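You operate a simulated robot arm through the tools that you are given. There is no shell and no other tool. Be economical: measure what you need, move in short steps, check, and stop when the job is done.

You run a simulated two-armed robot. Do the job below in one go: nothing can be reset, and whatever is moved stays where it is left.

JOB
Pack the nuts box in the orange case, shut it and slide both latches, holding the case steady.

The check looks at the end state, three seconds after you hand in, the way a careful person would. Anything else that was tipped, shoved, dropped, spilled or broken makes it a failure.

ROBOT AND FRAMES
Two 7-joint arms with two-finger parallel grippers on one trunk, on a base that drives. Base frame: it is fixed to the floor where the robot stands at the start and does not move with it; the origin is under the middle of the robot, x ahead of it, y to its left, z up. Readings come in mm, degrees, newtons and seconds.
The left shoulder is at the start at [60, 189, 1253], the right one opposite. With the tool pointing down near the work surface each hand reaches from about 100 to 640 mm from the robot's upright axis, wherever it stands, measured 20 degrees to its own side. Places, roughly: black slide latch [600, -400, 1100]; case lid [600, -300, 1000]; inside of the orange case [400, -300, 900]; white slide latch [600, -300, 1100]. Payload 3.43 kg a hand.
Tool frame (each hand has its own): the origin (TCP) lies between the finger pads and is the grasp point; the fingertips stand 30 mm ahead of it; z points along the fingers, y is the line along which they close. The gripper opens to 94 mm. The fingers are 28 mm wide and 10 mm thick; the gripper's body (50 by 96 mm) begins 55 mm behind the TCP.
Orientation is that of the tool frame in the base frame, as a unit quaternion [w, x, y, z]. With the fingers straight down and closing along the base's y, the tool's x points along the base's -x, its y along +y and its z along -z.

CONTROLS
- The arms move only by the tool apply_moves. It takes "left_motion", "right_motion" or both (then of equal length, played together; a hand with none holds still); each is a list that holds one entry, the list of rows, each a list of 7 numbers: the shift along the tool's x, y, z in units of 40 mm (1.0 is 40 mm), then the turn, a rotation vector about the tool's x, y, z in units of 6 degrees (1.0 is 6 degrees), then the opening in per cent of the stroke, from 0 (shut) to 100 (fully open). In form: [[[x, y, z, rx, ry, rz, claw], ...]]. A call has 1 to 20 rows; each row shifts and turns the commanded pose from where the row before left it, along the tool's axes as they then stand. A call with a number of a shift or a turn outside -1 to 1 is refused whole. A row lasts 0.2 s, in which the tool goes at most 50 mm and 8.6 degrees; a call with a longer step from one row to the next is refused whole, and so is a gripper value outside its range. Where a pose cannot be reached the arm comes as near as it can. A force on the tool above 40 N (or 10 N above the force at the start of the call, whichever is more), or a blocked arm, ends the call early, and 0.2 s more pass. The fingers move at their own pace (about 153 mm/s each) and stop on an object; they squeeze with about 41 N. The grip force told is the motor's: it shows also when the fingers shut on nothing. Time passes only in rows, and 0.2 s behind the last, so rows that do not move let the fingers close. The reply holds the time, the measured pose of the TCP, the force on the tool along the base axes, the opening and the grip force, in the units named above and with some noise, with the torque about the TCP (base axes, N m) and any sound that the robot's microphone picked up, and new pictures: "show" is both (left out), scene, wrist or none (wrist: the cameras of the hands that moved).
- Cameras (640 x 400 px; columns grow to the right, rows downward): "scene" is now at [8.5, -33.4, 1797.7]; the picture's right is [-0.44, -0.90, 0.00], its down [-0.71, 0.35, -0.61] and it looks along [0.55, -0.27, -0.79] (base axes); focal length 291 px, centre (320, 200). "left" rides on the left gripper at [76, -14, -102] in its tool frame; the picture's right is [0.18, 0.98, 0.00], its down [-0.75, 0.14, -0.64] and it looks along [-0.63, 0.12, 0.77] (tool axes); focal length 243 px, centre (320, 200). "right" rides on the right gripper at [76, 14, -103] in its tool frame; the picture's right is [-0.18, 0.98, 0.00], its down [-0.75, -0.14, -0.64] and it looks along [-0.63, -0.12, 0.77] (tool axes); focal length 243 px, centre (320, 200). There is no depth. A picture from a camera that has moved, and an enlarged one, comes with that camera's place and axes in the base frame and with its lens.
- slide_trunk(by): slides the trunk up (or, below 0, down) by that many mm; the arms and the scene camera ride with it, the base frame stays. It gives what a move gives, with no picture.
- drive_base(legs): drives the robot by 1 to 6 legs, each [ahead, left, turn to the left] in mm, mm and degrees, along the robot's own axes; the way and the turn of a leg run together, so that a leg with both is an arc; at most 1500 mm and 180 degrees a leg. The arms and the cameras ride along, it lands a little off, and it stops where it bumps. It gives what a move gives, and a new picture of the scene camera.
- aim_head(pan, tilt): turns the head with the scene camera to pan (to the left, within 86 degrees either way) and tilt (down, from -29 to 69), counted from straight ahead of the robot. It gives what a move gives, and a new picture of the scene camera.
- enlarge(camera, box): a new picture of the part [left, top, right, bottom] of that camera's present view, enlarged. No time passes.
- finish_job(): hands the job in; it is judged then, once.

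Work in short steps. Places have to be worked out from the pictures, the camera data and where the tool is seen: move nearer, look again, correct. Check each grasp and each placing, and mend what went wrong. You have 120 turns and 260 pictures in all, those below and enlarged ones among them. Open the grippers and draw the arms clear of the work before you hand the job in, unless the task says otherwise; then end with one line.

The tools are called after "Emit:" by a JSON object that holds its "name" and its "arguments". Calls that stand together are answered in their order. apply_moves: Moves the arms, as the interface text tells. Its arguments: {"type":"object","properties":{"left_motion":{"type":"array"},"right_motion":{"type":"array"},"show":{"type":"string","enum":["both","scene","wrist","none"]}},"required":[]} The other tools are called the same way: slide_trunk (by) slides the trunk up or down; drive_base (legs) drives the base; aim_head (pan, tilt) turns the head that bears the scene camera; enlarge (camera, box) takes an enlarged picture of a part of a camera's view; finish_job () hands the job in.

At the start:

```text
time: 0.0
left_tool_pos: [283.3, -38.3, 1306.9]
left_orientation: [0.0, 0.001, 1.0, -0.001]
left_contact_force: [0.2, 0.8, -0.4]
left_wrist_torque: [0.01, -0.01, -0.02]
left_width: 94.0
left_gripper_force: 0.1
right_tool_pos: [241.4, -335.7, 1306.5]
right_orientation: [0.0, 0.0, 1.0, 0.0]
right_contact_force: [0.0, -0.7, -1.1]
right_wrist_torque: [0.03, 0.0, -0.04]
right_width: 94.0
right_gripper_force: 0.0
trunk travel left (down, up): [-925.0, 65.0]
robot x, y, heading: [2.7, -0.1, -0.1]
head pan, tilt: [-26.3, 52.5]
```

scene: 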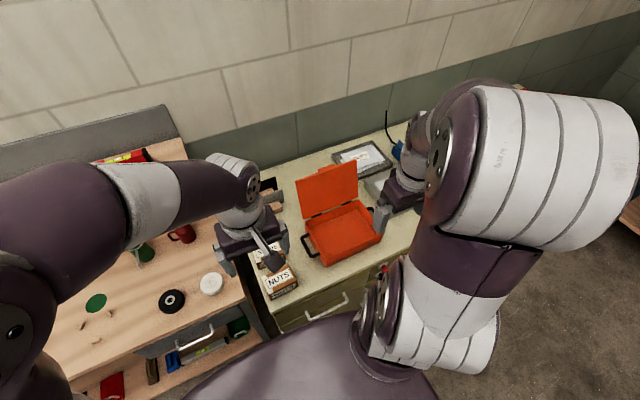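
right: 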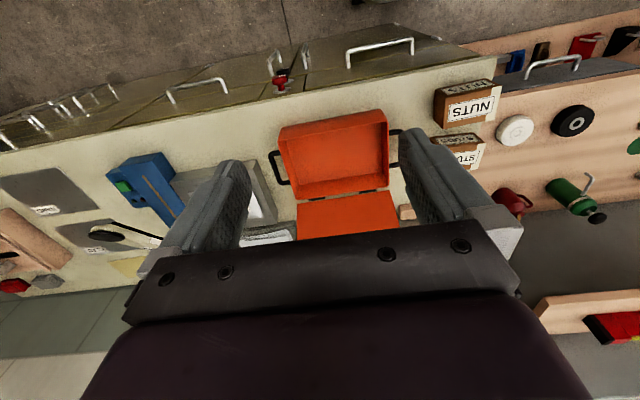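
left: 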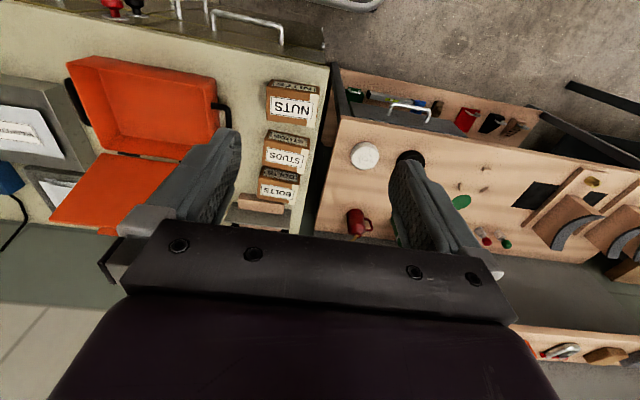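

The case is open on the bench with three boxes to its left; I take enlarged views to find their sizes and the latches.

Emit:
{"name": "enlarge", "arguments": {"camera": "scene", "box": [240, 140, 440, 310]}}

Emit:
{"name": "enlarge", "arguments": {"camera": "left", "box": [40, 40, 340, 260]}}

Emit:
{"name": "enlarge", "arguments": {"camera": "right", "box": [240, 60, 520, 250]}}

```text
2.35 times, centred on (340, 225) of scene
camera zoom: at [8.5, -33.4, 1797.7], right [-0.44, -0.9, 0.0], down [-0.71, 0.35, -0.61], along [0.55, -0.27, -0.79], focal length 685 px, centre (273, 141)
```

zoom: 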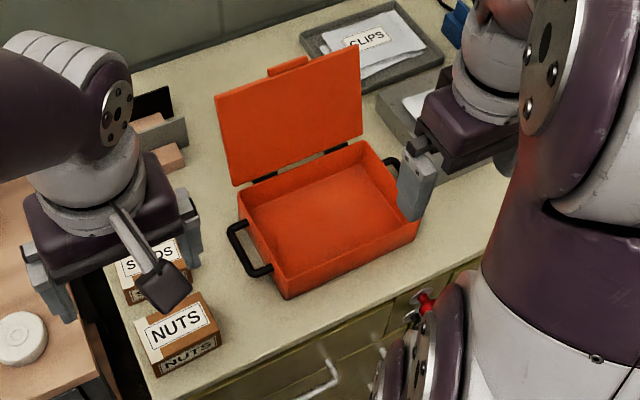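

```text
1.82 times, centred on (190, 150) of left
camera zoom: at [205.4, -52.2, 1408.8], right [-0.18, 0.98, 0.0], down [0.75, 0.14, 0.64], along [0.63, 0.12, -0.77], focal length 441 px, centre (556, 291)
```

zoom: 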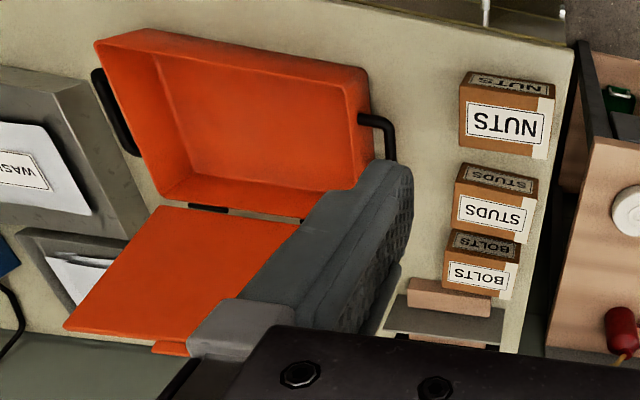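

```text
2.11 times, centred on (380, 155) of right
camera zoom: at [164.8, -321.2, 1408.8], right [0.18, 0.98, 0.0], down [0.75, -0.14, 0.64], along [0.63, -0.12, -0.77], focal length 511 px, centre (194, 295)
```

zoom: 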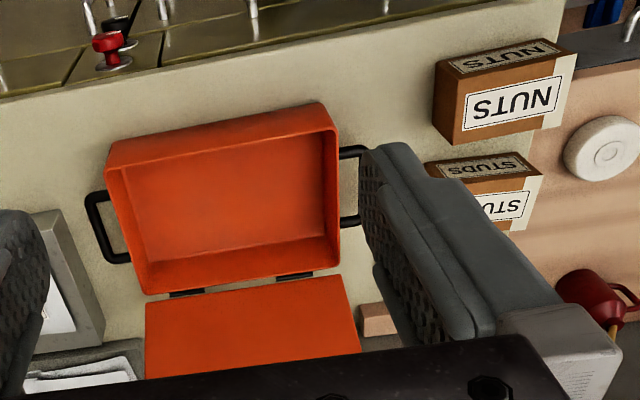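

By triangulating the two wrist views I put the nuts box top at about (376, -75, 948), roughly 82 mm along y and 60 mm along x. I lower the left hand over it and move the right hand aside to clear the view.

Emit:
{"name": "apply_moves", "arguments": {"left_motion": [[[-0.46, -0.18, 0.9, 0, 0, 0, 100], [-0.46, -0.18, 0.9, 0, 0, 0, 100], [-0.46, -0.18, 0.9, 0, 0, 0, 100], [-0.46, -0.18, 0.9, 0, 0, 0, 100], [-0.46, -0.18, 0.9, 0, 0, 0, 100]]], "right_motion": [[[0.3, -0.7, 0, 0, 0, 0, 100], [0.3, -0.7, 0, 0, 0, 0, 100], [0.3, -0.7, 0, 0, 0, 0, 100], [0.3, -0.7, 0, 0, 0, 0, 100], [0.3, -0.7, 0, 0, 0, 0, 100]]]}}

```text
time: 1.2
left_tool_pos: [377.1, -77.8, 1125.3]
left_orientation: [0.0, 0.0, 1.0, 0.0]
left_contact_force: [-0.8, 0.2, -0.4]
left_wrist_torque: [0.0, 0.03, -0.01]
left_width: 94.0
left_gripper_force: 0.0
right_tool_pos: [182.3, -478.3, 1302.8]
right_orientation: [-0.001, -0.002, 1.0, 0.001]
right_contact_force: [0.6, -0.8, -0.2]
right_wrist_torque: [0.04, 0.01, 0.0]
right_width: 94.1
right_gripper_force: 0.0
trunk travel left (down, up): [-925.0, 65.0]
robot x, y, heading: [3.7, -0.3, -0.1]
head pan, tilt: [-26.3, 52.5]
camera scene: at [10.5, -36.5, 1797.6], right [-0.44, -0.9, 0.0], down [-0.71, 0.35, -0.61], along [0.54, -0.27, -0.79], focal length 291 px, centre (320, 200)
camera right: at [105.9, -465.8, 1406.9], right [0.18, 0.98, 0.0], down [0.75, -0.14, 0.64], along [0.63, -0.12, -0.77], focal length 243 px, centre (320, 200)
camera left: at [298.5, -91.7, 1227.1], right [-0.18, 0.98, 0.0], down [0.75, 0.14, 0.64], along [0.63, 0.12, -0.77], focal length 243 px, centre (320, 200)
```

scene: 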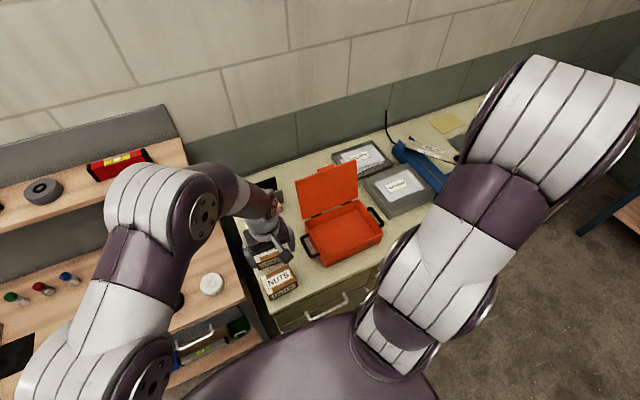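
right: 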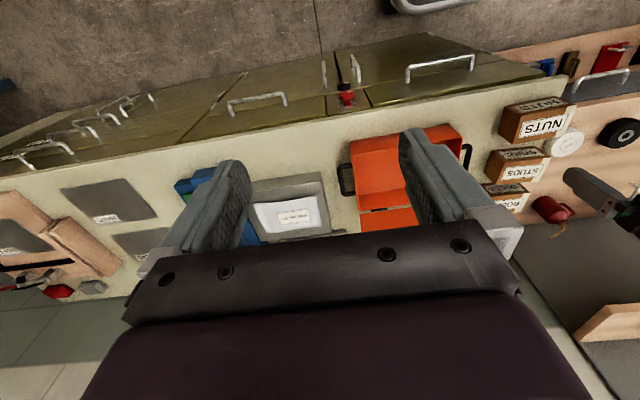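
left: 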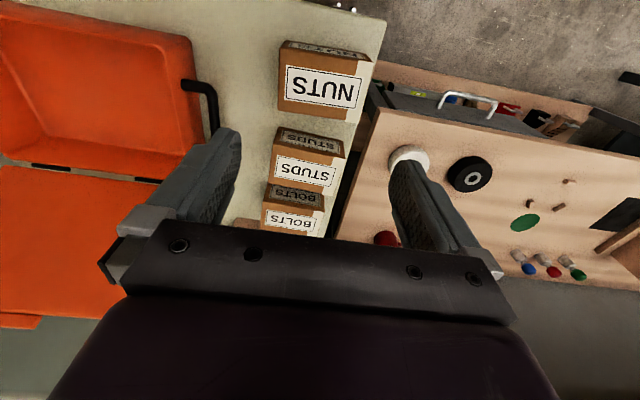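

Emit:
{"name": "enlarge", "arguments": {"camera": "left", "box": [240, 20, 400, 140]}}

Emit:
{"name": "enlarge", "arguments": {"camera": "scene", "box": [250, 140, 400, 310]}}

Emit:
{"name": "enlarge", "arguments": {"camera": "left", "box": [0, 0, 240, 180]}}

```text
3.33 times, centred on (320, 80) of left
camera zoom: at [298.5, -91.7, 1227.1], right [-0.18, 0.98, 0.0], down [0.75, 0.14, 0.64], along [0.63, 0.12, -0.77], focal length 809 px, centre (320, 600)
```

zoom: 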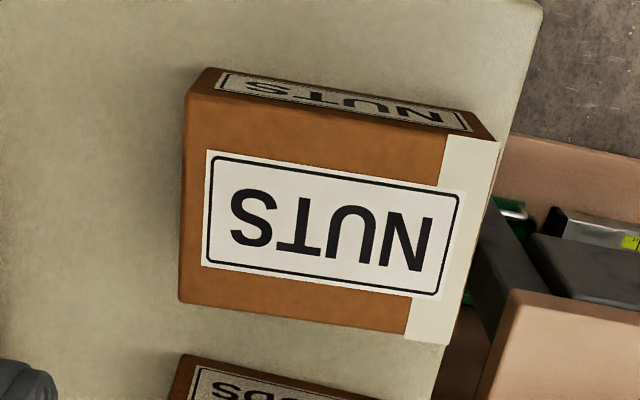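

```text
2.35 times, centred on (325, 225) of scene
camera zoom: at [10.5, -36.5, 1797.6], right [-0.44, -0.9, 0.0], down [-0.71, 0.35, -0.61], along [0.54, -0.27, -0.79], focal length 685 px, centre (308, 141)
```

zoom: 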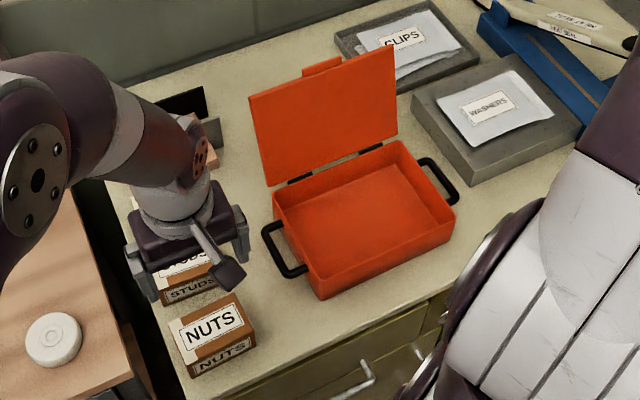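

```text
2.22 times, centred on (120, 90) of left
camera zoom: at [298.5, -91.7, 1227.1], right [-0.18, 0.98, 0.0], down [0.75, 0.14, 0.64], along [0.63, 0.12, -0.77], focal length 539 px, centre (764, 444)
```

zoom: 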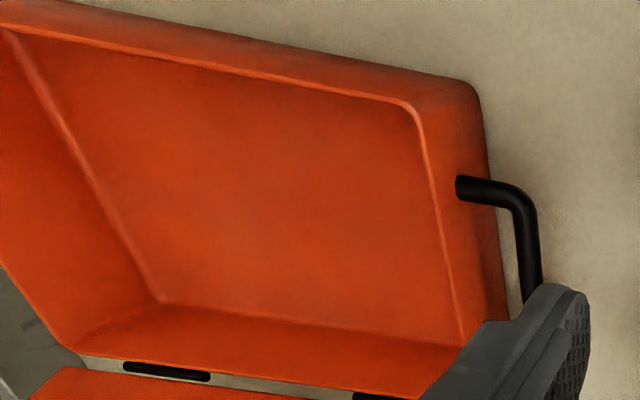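

The box is about 92 × 61 mm with a yaw of about 3°, so I'll grip it along x. I enlarge the case to measure it too.

Emit:
{"name": "enlarge", "arguments": {"camera": "scene", "box": [290, 150, 390, 275]}}

Emit:
{"name": "apply_moves", "arguments": {"left_motion": [[[0, 0, 0.3, 0, 0, 1, 100], [0, 0, 0, 0, 0, 1, 100], [0, 0, 0, 0, 0, 1, 100], [0, 0, 0, 0, 0, 1, 100], [0, 0, 0, 0, 0, 1, 100], [0, 0, 0, 0, 0, 1, 100], [0, 0, 0, 0, 0, 1, 100], [0, 0, 0, 0, 0, 1, 100], [0, 0, 0, 0, 0, 1, 100], [0, 0, 0, 0, 0, 1, 100], [0, 0, 0, 0, 0, 1, 100], [0, 0, 0, 0, 0, 1, 100], [0, 0, 0, 0, 0, 1, 100], [0, 0, 0, 0, 0, 1, 100], [0, 0, 0, 0, 0, 0.5, 100]]]}}

```text
3.20 times, centred on (340, 212) of scene
camera zoom: at [10.5, -36.5, 1797.6], right [-0.44, -0.9, 0.0], down [-0.71, 0.35, -0.61], along [0.54, -0.27, -0.79], focal length 931 px, centre (256, 160)
```

zoom: 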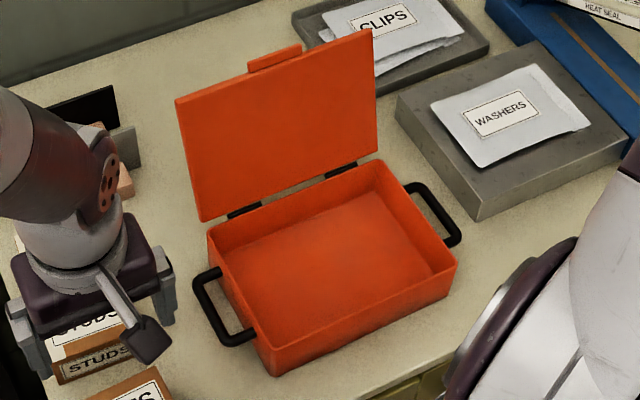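

```text
time: 4.4
left_tool_pos: [374.7, -74.8, 1114.4]
left_orientation: [0.001, 0.69, 0.724, -0.001]
left_contact_force: [0.6, 0.8, 0.5]
left_wrist_torque: [-0.02, -0.01, 0.01]
left_width: 94.0
left_gripper_force: 0.0
right_tool_pos: [181.1, -478.0, 1303.7]
right_orientation: [0.0, 0.0, 1.0, 0.001]
right_contact_force: [-0.3, -0.1, -0.7]
right_wrist_torque: [0.01, 0.0, 0.01]
right_width: 93.9
right_gripper_force: 0.0
trunk travel left (down, up): [-925.0, 65.0]
robot x, y, heading: [1.2, 0.0, 0.3]
head pan, tilt: [-26.3, 52.5]
camera scene: at [8.4, -33.5, 1797.7], right [-0.44, -0.9, 0.0], down [-0.71, 0.35, -0.61], along [0.55, -0.27, -0.79], focal length 291 px, centre (320, 200)
camera left: at [355.2, 1.3, 1216.5], right [0.97, 0.23, 0.0], down [0.18, -0.74, 0.64], along [0.15, -0.63, -0.77], focal length 243 px, centre (320, 200)
```

scene: 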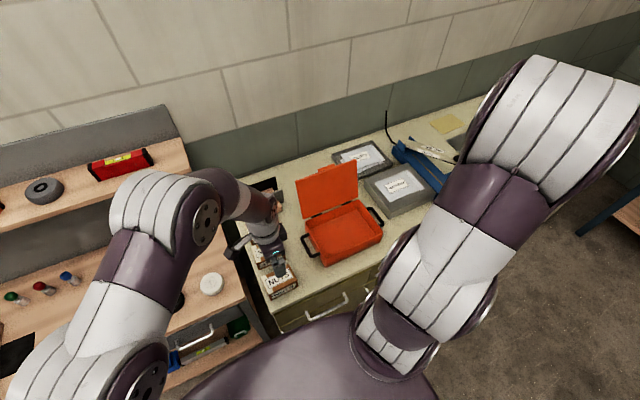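
left: 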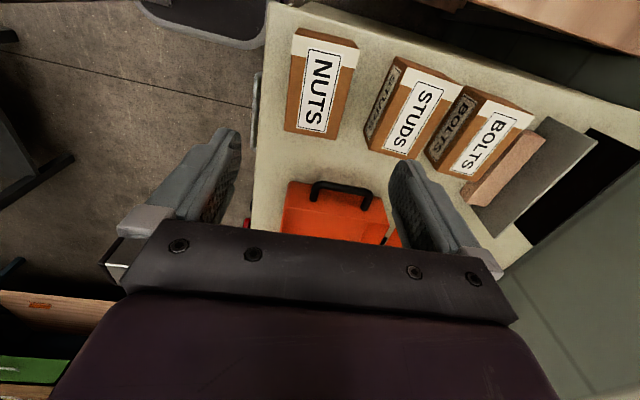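

The tool lines up with the box (centre about (373, -73), yaw 3°). I descend to TCP z 928 and then close.

Emit:
{"name": "apply_moves", "arguments": {"left_motion": [[[0.03, -0.03, 0.93, 0, 0, 0, 100], [0, 0, 0.93, 0, 0, 0, 100], [0, 0, 0.93, 0, 0, 0, 100], [0, 0, 0.93, 0, 0, 0, 100], [0, 0, 0.93, 0, 0, 0, 100], [0, 0, 0, 0, 0, 0, 100]]]}}

```text
time: 5.8
left_tool_pos: [375.2, -72.9, 930.5]
left_orientation: [0.003, 0.688, 0.726, 0.0]
left_contact_force: [4.1, 7.8, 28.8]
left_wrist_torque: [0.56, 1.37, -0.27]
left_width: 91.7
left_gripper_force: 0.1
right_tool_pos: [180.0, -474.8, 1305.5]
right_orientation: [0.0, 0.0, 1.0, 0.0]
right_contact_force: [0.3, 0.3, 0.3]
right_wrist_torque: [0.0, 0.03, 0.06]
right_width: 94.2
right_gripper_force: 0.1
trunk travel left (down, up): [-925.0, 65.0]
robot x, y, heading: [0.3, -0.7, 0.2]
head pan, tilt: [-26.3, 52.5]
camera scene: at [6.8, -31.6, 1798.2], right [-0.44, -0.9, 0.0], down [-0.71, 0.35, -0.61], along [0.55, -0.27, -0.79], focal length 291 px, centre (320, 200)
camera left: at [354.0, 3.1, 1032.4], right [0.97, 0.23, 0.0], down [0.18, -0.74, 0.65], along [0.15, -0.63, -0.76], focal length 243 px, centre (320, 200)
```

scene: 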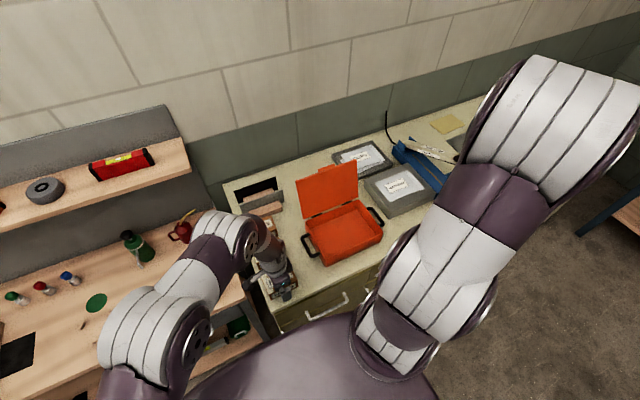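
left: 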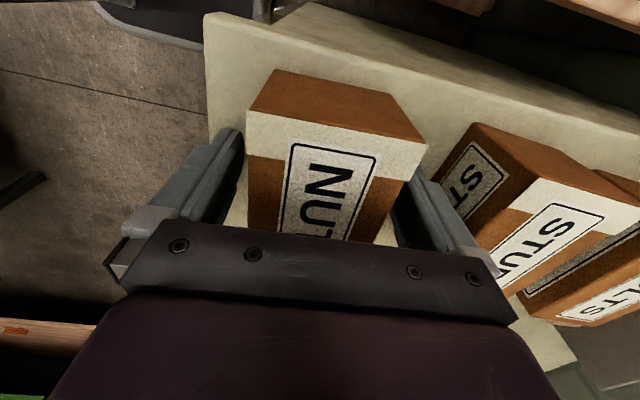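

There is a 29 N upward force at the near (-x) finger. I enlarge the view before going on.

Emit:
{"name": "enlarge", "arguments": {"camera": "left", "box": [180, 50, 460, 260]}}

Emit:
{"name": "enlarge", "arguments": {"camera": "scene", "box": [230, 230, 320, 310]}}

```text
1.90 times, centred on (320, 155) of left
camera zoom: at [354.0, 3.1, 1032.4], right [0.97, 0.23, 0.0], down [0.18, -0.74, 0.65], along [0.15, -0.63, -0.76], focal length 462 px, centre (320, 286)
```

zoom: 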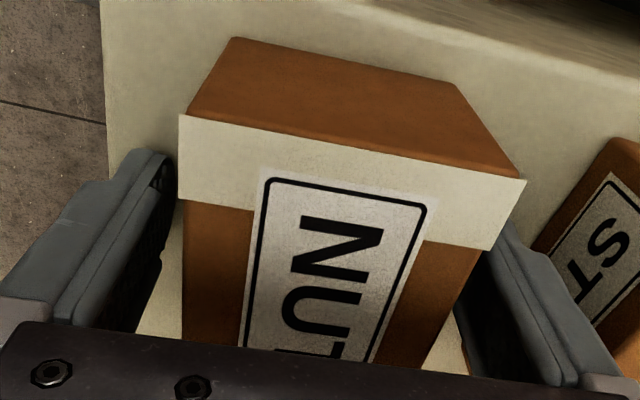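

```text
5.00 times, centred on (275, 270) of scene
camera zoom: at [6.8, -31.6, 1798.2], right [-0.44, -0.9, 0.0], down [-0.71, 0.35, -0.61], along [0.55, -0.27, -0.79], focal length 1455 px, centre (545, -150)
```

zoom: 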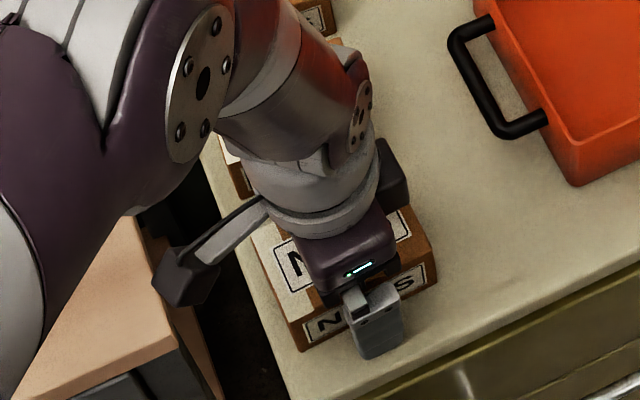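

The fingertips probably touch the bench, so it is higher than I estimated (near 900). I raise 10 mm, check the force and close.

Emit:
{"name": "apply_moves", "arguments": {"left_motion": [[[0, 0, -0.25, 0, 0, 0, 100], [0, 0, 0, 0, 0, 0, 100]]], "show": "none"}}

Emit:
{"name": "apply_moves", "arguments": {"left_motion": [[[0, 0, 0, 0, 0, 0, 60], [0, 0, 0, 0, 0, 0, 30], [0, 0, 0, 0, 0, 0, 30], [0, 0, 0, 0, 0, 0, 30]]], "show": "wrist"}}

```text
time: 6.4
left_tool_pos: [373.3, -73.6, 938.0]
left_orientation: [0.0, 0.688, 0.726, 0.0]
left_contact_force: [-0.1, 0.2, 0.6]
left_wrist_torque: [0.02, -0.01, 0.0]
left_width: 93.9
left_gripper_force: 0.0
right_tool_pos: [179.7, -476.9, 1305.9]
right_orientation: [0.0, 0.0, 1.0, 0.0]
right_contact_force: [0.1, -0.2, 1.0]
right_wrist_torque: [-0.02, -0.01, 0.01]
right_width: 93.9
right_gripper_force: 0.0
trunk travel left (down, up): [-925.0, 65.0]
robot x, y, heading: [1.1, 2.3, 0.0]
head pan, tilt: [-26.3, 52.5]
```

```text
time: 7.4
left_tool_pos: [373.3, -73.0, 939.0]
left_orientation: [-0.001, 0.688, 0.725, 0.0]
left_contact_force: [-0.5, -0.7, 0.6]
left_wrist_torque: [0.1, -0.03, 0.0]
left_width: 66.3
left_gripper_force: 41.1
right_tool_pos: [180.6, -476.4, 1305.4]
right_orientation: [0.0, 0.0, 1.0, 0.0]
right_contact_force: [-0.3, 0.1, 0.2]
right_wrist_torque: [0.02, 0.02, -0.04]
right_width: 94.4
right_gripper_force: 0.0
trunk travel left (down, up): [-925.0, 65.0]
robot x, y, heading: [0.3, 2.2, -0.0]
head pan, tilt: [-26.3, 52.5]
camera left: at [353.3, 2.3, 1041.2], right [0.97, 0.23, 0.0], down [0.18, -0.74, 0.64], along [0.15, -0.62, -0.77], focal length 243 px, centre (320, 200)
```

left: 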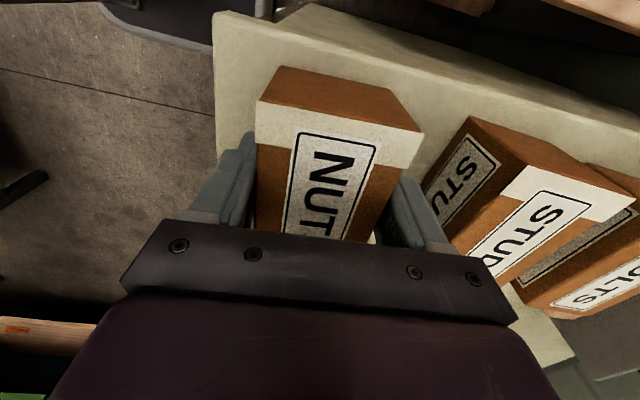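

The box is gripped at 66 mm wide. I lift it 120 mm straight up.

Emit:
{"name": "apply_moves", "arguments": {"left_motion": [[[0, 0, -0.5, 0, 0, 0, 30], [0, 0, -0.8, 0, 0, 0, 30], [0, 0, -0.9, 0, 0, 0, 30], [0, 0, -0.8, 0, 0, 0, 30], [0, 0, 0, 0, 0, 0, 30]]]}}

```text
time: 8.6
left_tool_pos: [375.2, -73.4, 1058.1]
left_orientation: [0.0, 0.689, 0.725, 0.001]
left_contact_force: [0.4, 0.8, -4.8]
left_wrist_torque: [0.02, -0.02, 0.01]
left_width: 66.3
left_gripper_force: 41.2
right_tool_pos: [181.3, -478.2, 1305.7]
right_orientation: [0.0, 0.0, 1.0, 0.0]
right_contact_force: [0.5, 1.1, -0.8]
right_wrist_torque: [-0.02, 0.0, -0.02]
right_width: 93.9
right_gripper_force: 0.1
trunk travel left (down, up): [-925.0, 65.0]
robot x, y, heading: [-0.9, -2.5, 0.1]
head pan, tilt: [-26.3, 52.5]
camera scene: at [9.2, -33.7, 1797.6], right [-0.44, -0.9, 0.0], down [-0.71, 0.35, -0.61], along [0.54, -0.27, -0.79], focal length 291 px, centre (320, 200)
camera left: at [355.2, 3.1, 1160.6], right [0.97, 0.23, 0.0], down [0.18, -0.74, 0.64], along [0.15, -0.62, -0.77], focal length 243 px, centre (320, 200)
```

scene: 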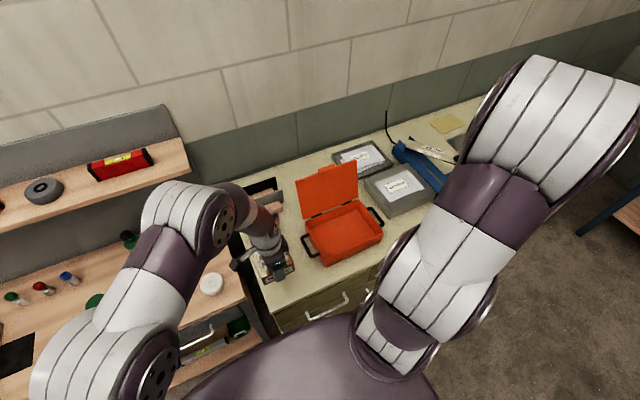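
left: 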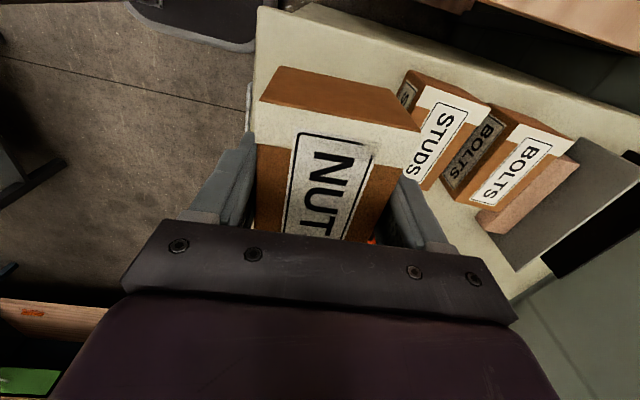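

The box is held securely, with its bottom at about z 1017, above the case rim at about 970. I drive the base 200 mm to the right so that both arms reach the case.

Emit:
{"name": "drive_base", "arguments": {"legs": [[0, -200, 0]]}}

```text
time: 10.2
left_tool_pos: [375.1, -272.3, 1057.7]
left_orientation: [0.001, 0.688, 0.725, -0.001]
left_contact_force: [0.1, 0.0, -3.9]
left_wrist_torque: [0.0, 0.01, -0.01]
left_width: 66.1
left_gripper_force: 40.9
right_tool_pos: [180.2, -675.6, 1306.5]
right_orientation: [0.0, 0.0, 1.0, -0.001]
right_contact_force: [-0.7, 0.2, -0.8]
right_wrist_torque: [-0.06, -0.03, -0.02]
right_width: 94.0
right_gripper_force: 0.0
trunk travel left (down, up): [-925.0, 65.0]
robot x, y, heading: [-1.3, -201.7, 0.1]
head pan, tilt: [-26.3, 52.5]
camera scene: at [8.7, -230.8, 1797.8], right [-0.44, -0.9, 0.0], down [-0.71, 0.35, -0.61], along [0.55, -0.27, -0.79], focal length 291 px, centre (320, 200)
```

scene: 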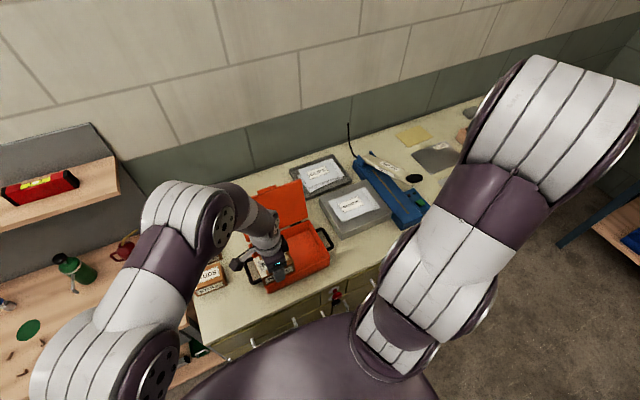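

I move the box over the case, toward (440, -305), and look again.

Emit:
{"name": "apply_moves", "arguments": {"left_motion": [[[-0.25, 0.6, 0, 0, 0, 0, 30], [-0.3, 0.6, 0, 0, 0, 0, 30], [-0.35, 0.45, 0, 0, 0, 0, 30], [0, 0, 0, 0, 0, 0, 30]]]}}

Emit:
{"name": "enlarge", "arguments": {"camera": "scene", "box": [220, 170, 350, 300]}}

Emit:
{"name": "enlarge", "arguments": {"camera": "right", "box": [380, 60, 640, 260]}}

```text
time: 11.2
left_tool_pos: [442.7, -307.0, 1057.0]
left_orientation: [0.0, 0.688, 0.726, 0.001]
left_contact_force: [0.1, -0.1, -4.0]
left_wrist_torque: [0.03, 0.0, 0.01]
left_width: 66.4
left_gripper_force: 40.8
right_tool_pos: [180.9, -677.2, 1305.2]
right_orientation: [0.0, 0.0, 1.0, 0.0]
right_contact_force: [-0.6, -0.2, 0.0]
right_wrist_torque: [0.0, 0.02, 0.0]
right_width: 94.1
right_gripper_force: 0.0
trunk travel left (down, up): [-925.0, 65.0]
robot x, y, heading: [-0.1, -198.2, 0.0]
head pan, tilt: [-26.3, 52.5]
camera scene: at [8.7, -234.5, 1797.7], right [-0.44, -0.9, 0.0], down [-0.71, 0.35, -0.61], along [0.55, -0.27, -0.79], focal length 291 px, centre (320, 200)
camera left: at [422.7, -230.9, 1159.8], right [0.97, 0.24, 0.0], down [0.18, -0.74, 0.64], along [0.15, -0.62, -0.77], focal length 243 px, centre (320, 200)
```

scene: 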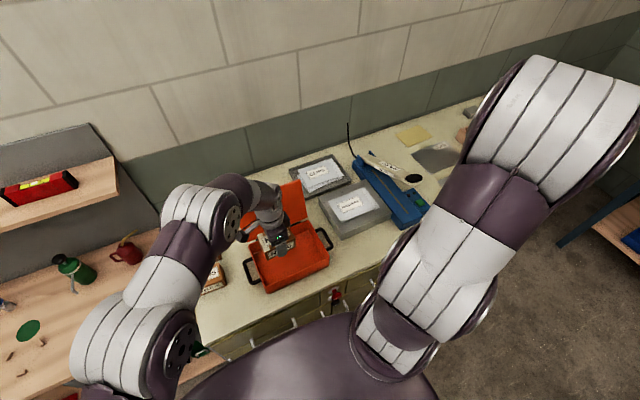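
left: 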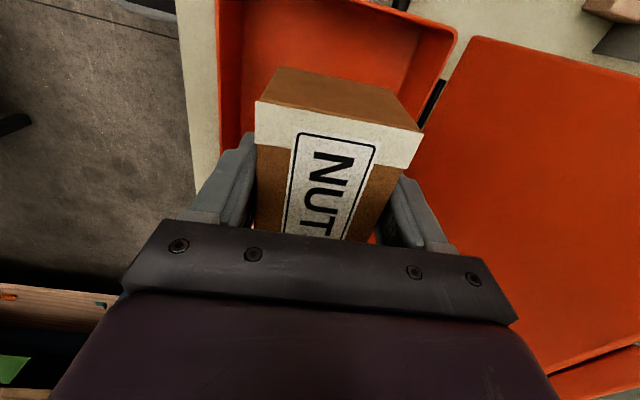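

```text
3.08 times, centred on (285, 235) of scene
camera zoom: at [8.7, -234.5, 1797.7], right [-0.44, -0.9, 0.0], down [-0.71, 0.35, -0.61], along [0.55, -0.27, -0.79], focal length 896 px, centre (428, 92)
```

zoom: 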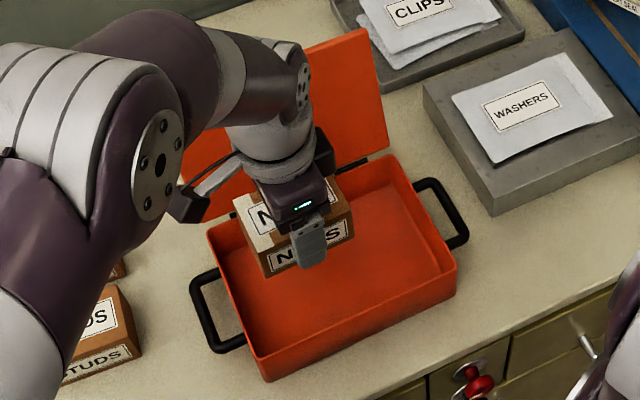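

```text
2.00 times, centred on (510, 160) of right
camera zoom: at [104.7, -664.2, 1408.0], right [0.18, 0.98, 0.0], down [0.75, -0.14, 0.64], along [0.63, -0.12, -0.77], focal length 485 px, centre (-60, 280)
```

zoom: 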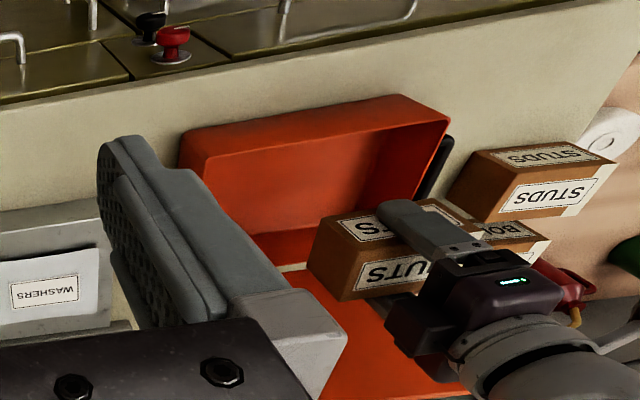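

The box sits well inside the rim outline (x 372–517, y -447…-228). I lower it until it nears the case floor.

Emit:
{"name": "apply_moves", "arguments": {"left_motion": [[[0, 0, 0.7, 0, 0, 0, 30], [0, 0, 0.7, 0, 0, 0, 30], [0, 0, 0.7, 0, 0, 0, 30], [0, 0, 0.4, 0, 0, 0, 30], [0, 0, 0.2, 0, 0, 0, 30], [0, 0, 0, 0, 0, 0, 30]]]}}

```text
time: 12.6
left_tool_pos: [442.0, -307.1, 949.4]
left_orientation: [0.0, 0.688, 0.726, -0.001]
left_contact_force: [0.2, 0.5, -4.5]
left_wrist_torque: [-0.02, 0.03, 0.0]
left_width: 66.6
left_gripper_force: 41.0
right_tool_pos: [180.1, -678.7, 1305.3]
right_orientation: [0.0, 0.0, 1.0, 0.0]
right_contact_force: [0.5, -0.2, -0.1]
right_wrist_torque: [-0.02, 0.01, 0.01]
right_width: 93.9
right_gripper_force: 0.1
trunk travel left (down, up): [-925.0, 65.0]
robot x, y, heading: [0.9, -200.9, -0.2]
head pan, tilt: [-26.3, 52.5]
camera scene: at [8.9, -234.9, 1797.7], right [-0.44, -0.9, 0.0], down [-0.71, 0.35, -0.61], along [0.55, -0.27, -0.79], focal length 291 px, centre (320, 200)
camera left: at [422.2, -230.8, 1051.9], right [0.97, 0.23, 0.0], down [0.18, -0.74, 0.64], along [0.15, -0.62, -0.77], focal length 243 px, centre (320, 200)
```

scene: 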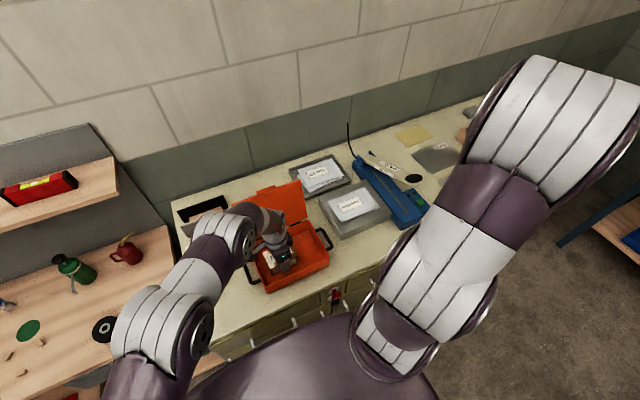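
left: 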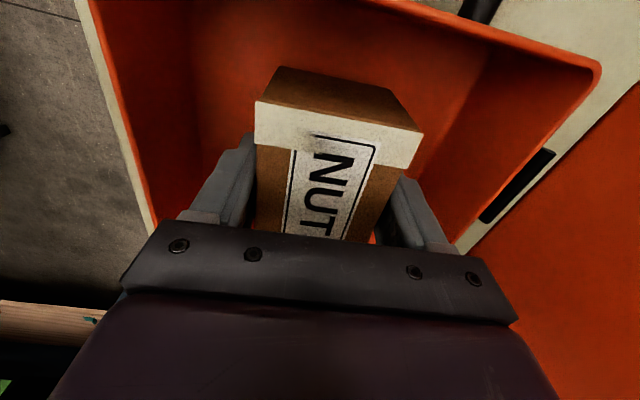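

There is no contact yet, so I go down in small steps until the force rises.

Emit:
{"name": "apply_moves", "arguments": {"left_motion": [[[0, 0, 0.08, 0, 0, 0, 30], [0, 0, 0.07, 0, 0, 0, 30], [0, 0, 0, 0, 0, 0, 30]]], "show": "none"}}

```text
time: 13.4
left_tool_pos: [442.6, -307.1, 942.8]
left_orientation: [0.001, 0.689, 0.725, 0.0]
left_contact_force: [0.0, -0.2, -5.0]
left_wrist_torque: [0.0, 0.03, 0.02]
left_width: 66.1
left_gripper_force: 41.1
right_tool_pos: [181.1, -678.5, 1305.5]
right_orientation: [0.0, 0.0, 1.0, -0.001]
right_contact_force: [0.0, -0.2, 0.7]
right_wrist_torque: [0.04, 0.01, 0.01]
right_width: 93.7
right_gripper_force: 0.0
trunk travel left (down, up): [-925.0, 65.0]
robot x, y, heading: [0.7, -201.7, -0.0]
head pan, tilt: [-26.3, 52.5]
```

Emit:
{"name": "apply_moves", "arguments": {"left_motion": [[[0, 0, 0.06, 0, 0, 0, 30], [0, 0, 0, 0, 0, 0, 30]]], "show": "none"}}

```text
time: 14.0
left_tool_pos: [442.2, -306.6, 942.0]
left_orientation: [0.002, 0.688, 0.726, 0.0]
left_contact_force: [2.9, 1.5, 6.8]
left_wrist_torque: [0.48, 0.32, -0.1]
left_width: 66.1
left_gripper_force: 40.9
right_tool_pos: [180.4, -679.1, 1305.2]
right_orientation: [-0.001, 0.001, 1.0, -0.001]
right_contact_force: [-0.3, 0.4, -0.5]
right_wrist_torque: [0.03, -0.03, 0.02]
right_width: 94.1
right_gripper_force: 0.1
trunk travel left (down, up): [-925.0, 65.0]
robot x, y, heading: [0.9, -201.4, 0.4]
head pan, tilt: [-26.3, 52.5]
```

The box touches the floor (+7 N). I open partly to 77 mm and then rise straight up.

Emit:
{"name": "apply_moves", "arguments": {"left_motion": [[[0, 0, 0, 0, 0, 0, 76], [0, 0, 0, 0, 0, 0, 80], [0, 0, -0.3, 0, 0, 0, 80], [0, 0, -0.6, 0, 0, 0, 80], [0, 0, -0.9, 0, 0, 0, 80], [0, 0, -0.9, 0, 0, 0, 80], [0, 0, -0.9, 0, 0, 0, 80], [0, 0, -0.9, 0, 0, 0, 80], [0, 0, -0.5, 0, 0, 0, 80]]]}}

```text
time: 16.0
left_tool_pos: [442.4, -306.1, 1140.8]
left_orientation: [-0.001, 0.688, 0.725, 0.0]
left_contact_force: [-1.0, 0.7, 0.3]
left_wrist_torque: [0.01, -0.04, 0.0]
left_width: 75.3
left_gripper_force: 0.1
right_tool_pos: [180.4, -677.8, 1304.2]
right_orientation: [0.0, -0.001, 1.0, -0.001]
right_contact_force: [0.2, 0.5, -0.1]
right_wrist_torque: [0.01, 0.0, 0.05]
right_width: 93.9
right_gripper_force: 0.1
trunk travel left (down, up): [-925.0, 65.0]
robot x, y, heading: [0.9, -199.0, 0.2]
head pan, tilt: [-26.3, 52.5]
camera scene: at [8.1, -234.7, 1797.6], right [-0.44, -0.9, 0.0], down [-0.71, 0.35, -0.61], along [0.55, -0.27, -0.79], focal length 291 px, centre (320, 200)
camera left: at [421.9, -230.5, 1243.3], right [0.97, 0.24, 0.0], down [0.18, -0.75, 0.64], along [0.15, -0.62, -0.77], focal length 243 px, centre (320, 200)
```

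scene: 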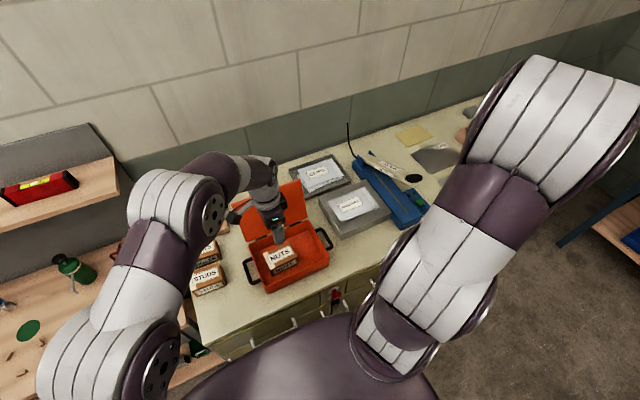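
left: 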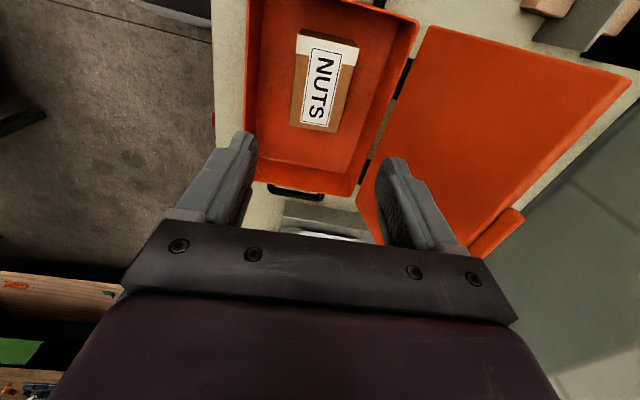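

The nuts box stands flat in the case. Next I bring the left hand over the left handle and turn it so its fingers close along y.

Emit:
{"name": "apply_moves", "arguments": {"left_motion": [[[0.9, -0.2, 0, 0, 0, 0, 80], [0.9, -0.2, 0, 0, 0, 0, 80], [0.9, -0.2, 0, 0, 0, 0, 80], [0.5, -0.2, 0, 0, 0, -0.5, 80], [0, 0, 0, 0, 0, -1, 80], [0, 0, 0, 0, 0, -1, 80], [0, 0, 0, 0, 0, -1, 80], [0, 0, 0, 0, 0, -1, 80], [0, 0, 0, 0, 0, -1, 80], [0, 0, 0, 0, 0, -1, 80], [0, 0, 0, 0, 0, -1, 80], [0, 0, 0, 0, 0, -1, 80], [0, 0, 0, 0, 0, -1, 80], [0, 0, 0, 0, 0, -1, 80], [0, 0, 0, 0, 0, -1, 80], [0, 0, 0, 0, 0, -1, 80], [0, 0, 0, 0, 0, -1, 80], [0, 0, 0, 0, 0, -1, 80]]], "show": "both"}}

Emit:
{"name": "enlarge", "arguments": {"camera": "scene", "box": [220, 160, 350, 300]}}

```text
time: 19.8
left_tool_pos: [403.7, -179.4, 1142.6]
left_orientation: [0.0, -0.001, 1.0, 0.0]
left_contact_force: [-0.3, -0.5, -0.4]
left_wrist_torque: [0.0, 0.0, -0.02]
left_width: 75.3
left_gripper_force: 0.0
right_tool_pos: [179.3, -678.3, 1304.2]
right_orientation: [0.001, 0.0, 1.0, -0.001]
right_contact_force: [-0.2, 0.4, -1.1]
right_wrist_torque: [-0.01, -0.02, 0.02]
right_width: 93.9
right_gripper_force: 0.0
trunk travel left (down, up): [-925.0, 65.0]
robot x, y, heading: [2.2, -199.8, -0.0]
head pan, tilt: [-26.3, 52.5]
camera scene: at [8.4, -234.9, 1797.7], right [-0.44, -0.9, 0.0], down [-0.71, 0.35, -0.61], along [0.55, -0.27, -0.79], focal length 291 px, centre (320, 200)
camera left: at [325.8, -193.9, 1244.0], right [-0.19, 0.98, 0.0], down [0.75, 0.14, 0.64], along [0.63, 0.12, -0.77], focal length 243 px, centre (320, 200)
```

scene: 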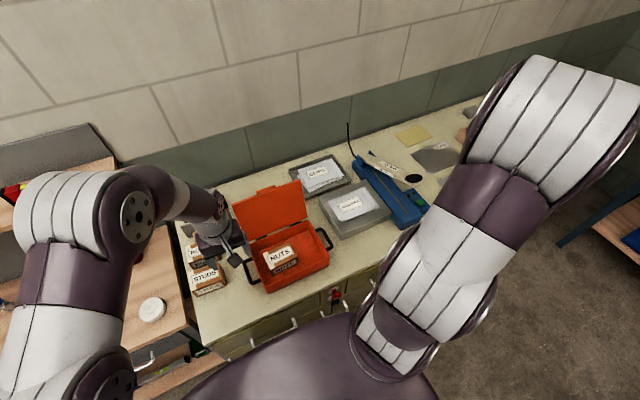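
left: 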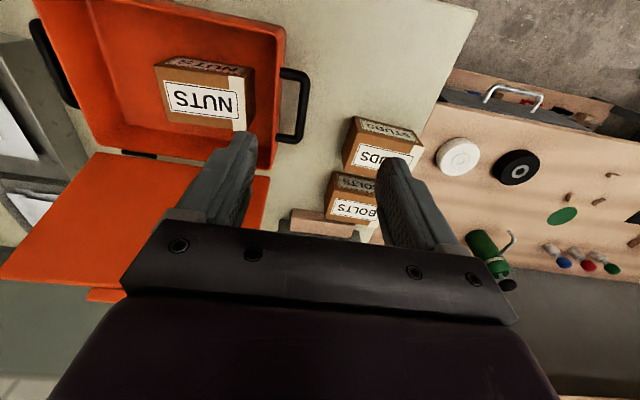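

```text
2.86 times, centred on (285, 230) of scene
camera zoom: at [8.4, -234.9, 1797.7], right [-0.44, -0.9, 0.0], down [-0.71, 0.35, -0.61], along [0.55, -0.27, -0.79], focal length 832 px, centre (420, 114)
```

zoom: 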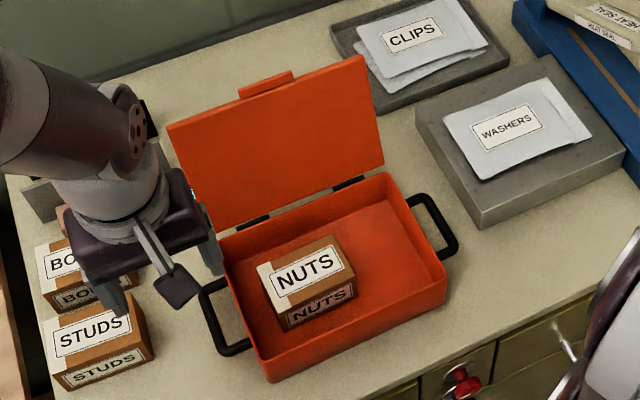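

The left handle's outer bar is at about y -195, x 396–474. I move the left hand to a stand-off tilted 30° from the left, with a small opening, so its body stays clear of the lid's footprint.

Emit:
{"name": "apply_moves", "arguments": {"left_motion": [[[-0.1, 0.2, 0.7, 0, 0, 0, 36], [-0.1, 0.2, 0.7, 0, 0, 0, 36], [-0.1, 0.2, 0.7, 0, 0, 0, 36], [-0.05, 0.25, 0.7, 0, 0, 0, 36], [0, 0, 0, 1, 0, 0, 36], [0, 0, 0, 1, 0, 0, 36], [0, 0, 0, 1, 0, 0, 36], [0, 0, 0, 1, 0, 0, 36], [0, 0, 0, 1, 0, 0, 36], [0, 0, 0, 0, 0, 0, 36]]]}}

Emit:
{"name": "enlarge", "arguments": {"camera": "left", "box": [200, 60, 420, 240]}}

Emit:
{"name": "enlarge", "arguments": {"camera": "scene", "box": [220, 200, 320, 300]}}

```text
time: 22.0
left_tool_pos: [417.7, -146.3, 1029.6]
left_orientation: [0.0, 0.0, 0.966, -0.259]
left_contact_force: [-0.2, 0.2, -0.3]
left_wrist_torque: [0.03, -0.01, -0.03]
left_width: 34.0
left_gripper_force: 0.1
right_tool_pos: [180.6, -679.3, 1302.9]
right_orientation: [0.0, 0.0, 1.0, 0.0]
right_contact_force: [-0.9, -0.5, -0.1]
right_wrist_torque: [-0.02, -0.01, -0.04]
right_width: 93.9
right_gripper_force: 0.1
trunk travel left (down, up): [-925.0, 65.0]
robot x, y, heading: [2.9, -198.4, -0.1]
head pan, tilt: [-26.3, 52.5]
camera scene: at [8.6, -235.3, 1797.7], right [-0.44, -0.9, 0.0], down [-0.71, 0.35, -0.61], along [0.55, -0.27, -0.79], focal length 291 px, centre (320, 200)
camera left: at [340.3, -106.8, 1125.0], right [-0.18, 0.85, -0.49], down [0.75, 0.44, 0.49], along [0.63, -0.28, -0.72], focal length 243 px, centre (320, 200)
```

scene: 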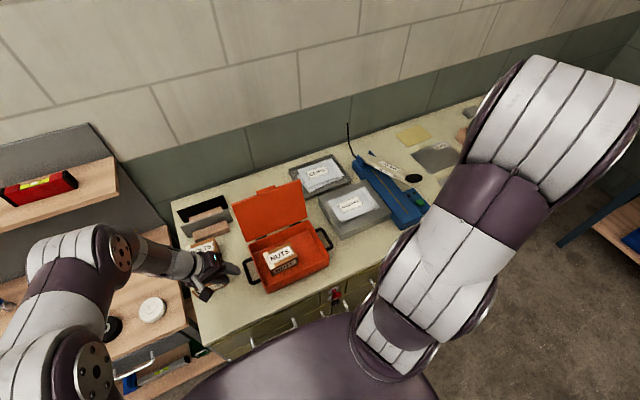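
left: 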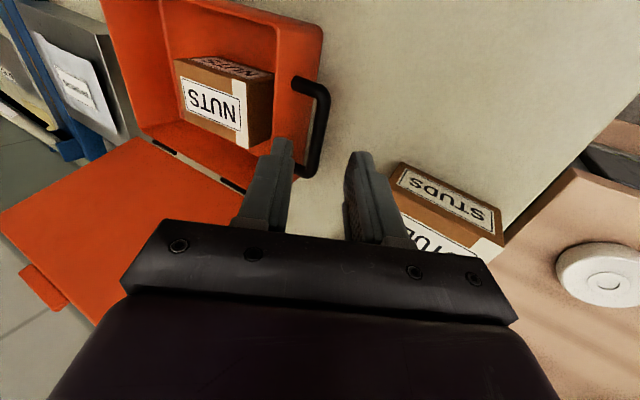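

```text
2.22 times, centred on (310, 150) of left
camera zoom: at [340.3, -106.8, 1125.0], right [-0.18, 0.85, -0.49], down [0.75, 0.44, 0.49], along [0.63, -0.28, -0.72], focal length 539 px, centre (342, 311)
```

zoom: 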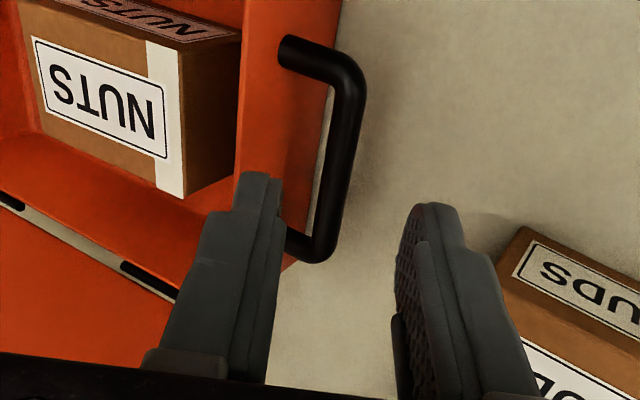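

```text
4.00 times, centred on (270, 250) of scene
camera zoom: at [8.6, -235.3, 1797.7], right [-0.44, -0.9, 0.0], down [-0.71, 0.35, -0.61], along [0.55, -0.27, -0.79], focal length 1164 px, centre (520, 0)
```

zoom: 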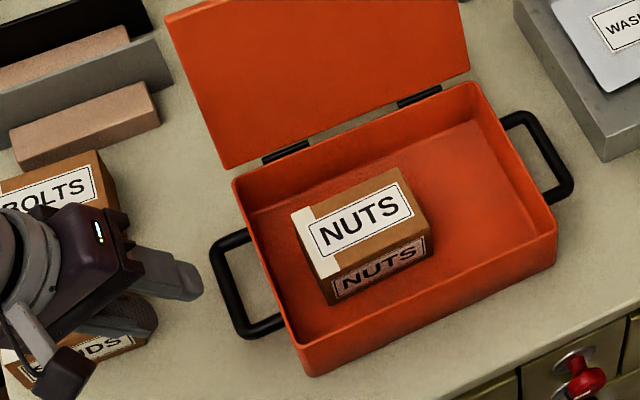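

Triangulation puts the bar's centre at about (432, -194, 943), with the wall about 30 mm behind it. I narrow to 28 mm and advance 85 mm, so the bar lies between the front halves of the pads.

Emit:
{"name": "apply_moves", "arguments": {"left_motion": [[[0, 0.1, 0.6, 0, 0, 0, 30], [0, 0, 0.6, 0, 0, 0, 30], [0, 0, 0.5, 0, 0, 0, 30], [0, 0, 0.42, 0, 0, 0, 30], [0, 0, 0, 0, 0, 0, 30]]], "show": "wrist"}}

Emit:
{"name": "enlarge", "arguments": {"camera": "left", "box": [200, 60, 420, 240]}}

Emit:
{"name": "enlarge", "arguments": {"camera": "scene", "box": [220, 200, 320, 300]}}

```text
time: 23.2
left_tool_pos: [417.3, -185.7, 952.0]
left_orientation: [0.0, 0.0, 0.966, -0.259]
left_contact_force: [0.0, -0.5, -0.4]
left_wrist_torque: [0.0, -0.03, 0.0]
left_width: 28.2
left_gripper_force: 0.1
right_tool_pos: [181.5, -679.7, 1303.9]
right_orientation: [0.001, 0.0, 1.0, 0.0]
right_contact_force: [-0.8, -0.1, -0.1]
right_wrist_torque: [0.01, 0.01, 0.04]
right_width: 94.0
right_gripper_force: 0.0
trunk travel left (down, up): [-925.0, 65.0]
robot x, y, heading: [0.2, -202.2, 0.2]
head pan, tilt: [-26.3, 52.5]
camera left: at [339.2, -146.2, 1049.6], right [-0.18, 0.85, -0.49], down [0.75, 0.44, 0.48], along [0.63, -0.28, -0.72], focal length 243 px, centre (320, 200)
```

left: 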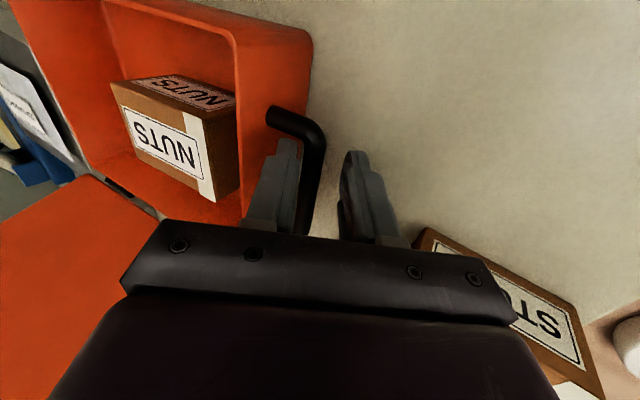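

```text
2.22 times, centred on (310, 150) of left
camera zoom: at [339.2, -146.2, 1049.6], right [-0.18, 0.85, -0.49], down [0.75, 0.44, 0.48], along [0.63, -0.28, -0.72], focal length 539 px, centre (342, 311)
```

zoom: 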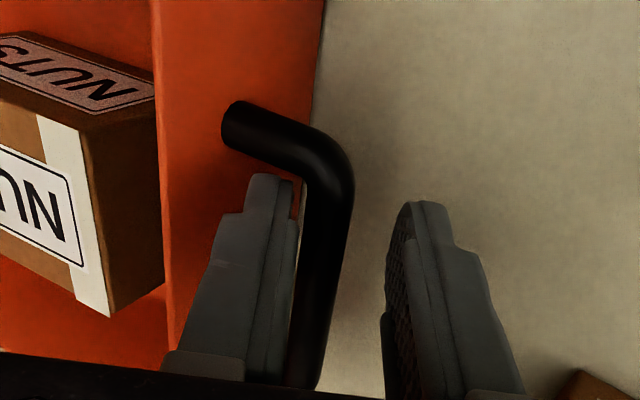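

```text
4.00 times, centred on (270, 250) of scene
camera zoom: at [8.9, -235.6, 1797.6], right [-0.44, -0.9, 0.0], down [-0.71, 0.35, -0.61], along [0.55, -0.27, -0.79], focal length 1164 px, centre (520, 0)
```

zoom: 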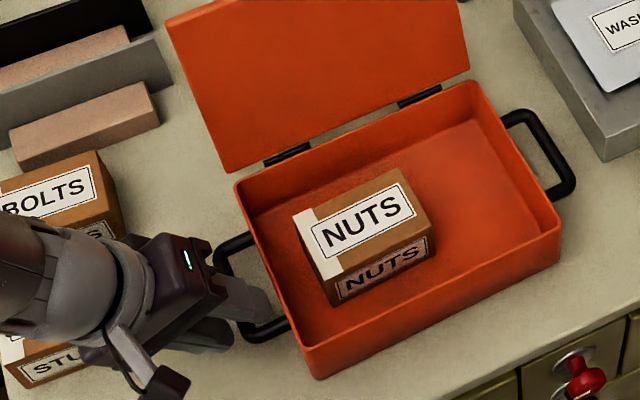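

The bar is between the fingers but about 6 mm nearer the inner one. I shift the hand 6 mm inward while narrowing, then close on the bar.

Emit:
{"name": "apply_moves", "arguments": {"left_motion": [[[0, -0.07, 0, 0, 0, 0, 25], [0, -0.08, 0, 0, 0, 0, 20], [0, 0, 0, 0, 0, 0, 15], [0, 0, 0, 0, 0, 0, 5], [0, 0, 0, 0, 0, 0, 0], [0, 0, 0, 0, 0, 0, 0]]], "show": "wrist"}}

Emit:
{"name": "enlarge", "arguments": {"camera": "scene", "box": [220, 160, 340, 300]}}

```text
time: 24.6
left_tool_pos: [418.1, -192.0, 956.7]
left_orientation: [0.0, 0.001, 0.966, -0.258]
left_contact_force: [1.1, -2.6, 0.2]
left_wrist_torque: [-0.04, 0.74, 0.38]
left_width: 11.4
left_gripper_force: 40.7
right_tool_pos: [179.8, -678.0, 1304.8]
right_orientation: [0.0, 0.0, 1.0, 0.001]
right_contact_force: [1.2, -0.3, -0.4]
right_wrist_torque: [0.02, 0.01, 0.01]
right_width: 94.1
right_gripper_force: 0.0
trunk travel left (down, up): [-925.0, 65.0]
robot x, y, heading: [-1.8, -200.5, 0.2]
head pan, tilt: [-26.3, 52.5]
camera left: at [340.3, -151.3, 1053.2], right [-0.18, 0.85, -0.49], down [0.75, 0.44, 0.48], along [0.63, -0.28, -0.72], focal length 243 px, centre (320, 200)
```

left: 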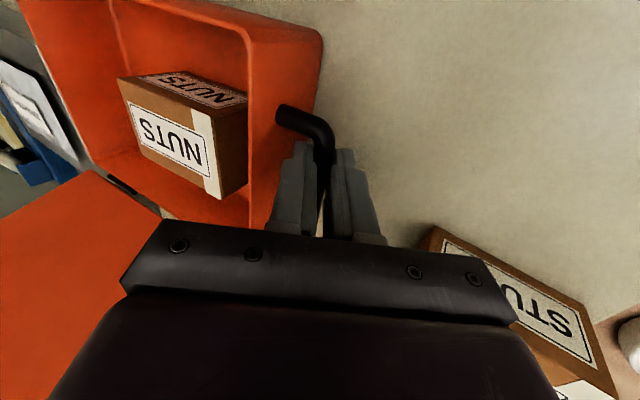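

```text
2.86 times, centred on (280, 230) of scene
camera zoom: at [8.9, -235.2, 1797.7], right [-0.44, -0.9, 0.0], down [-0.71, 0.35, -0.61], along [0.55, -0.27, -0.79], focal length 832 px, centre (434, 114)
```

zoom: 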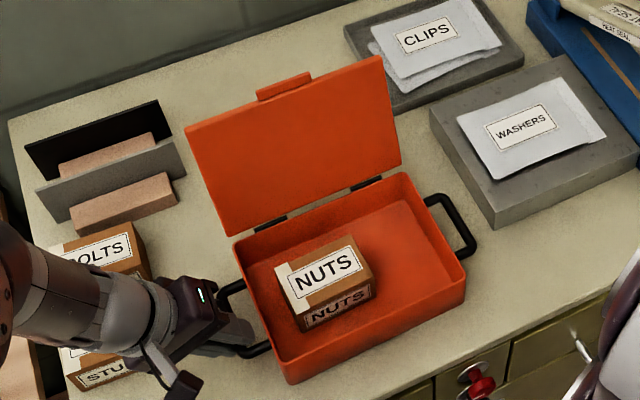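

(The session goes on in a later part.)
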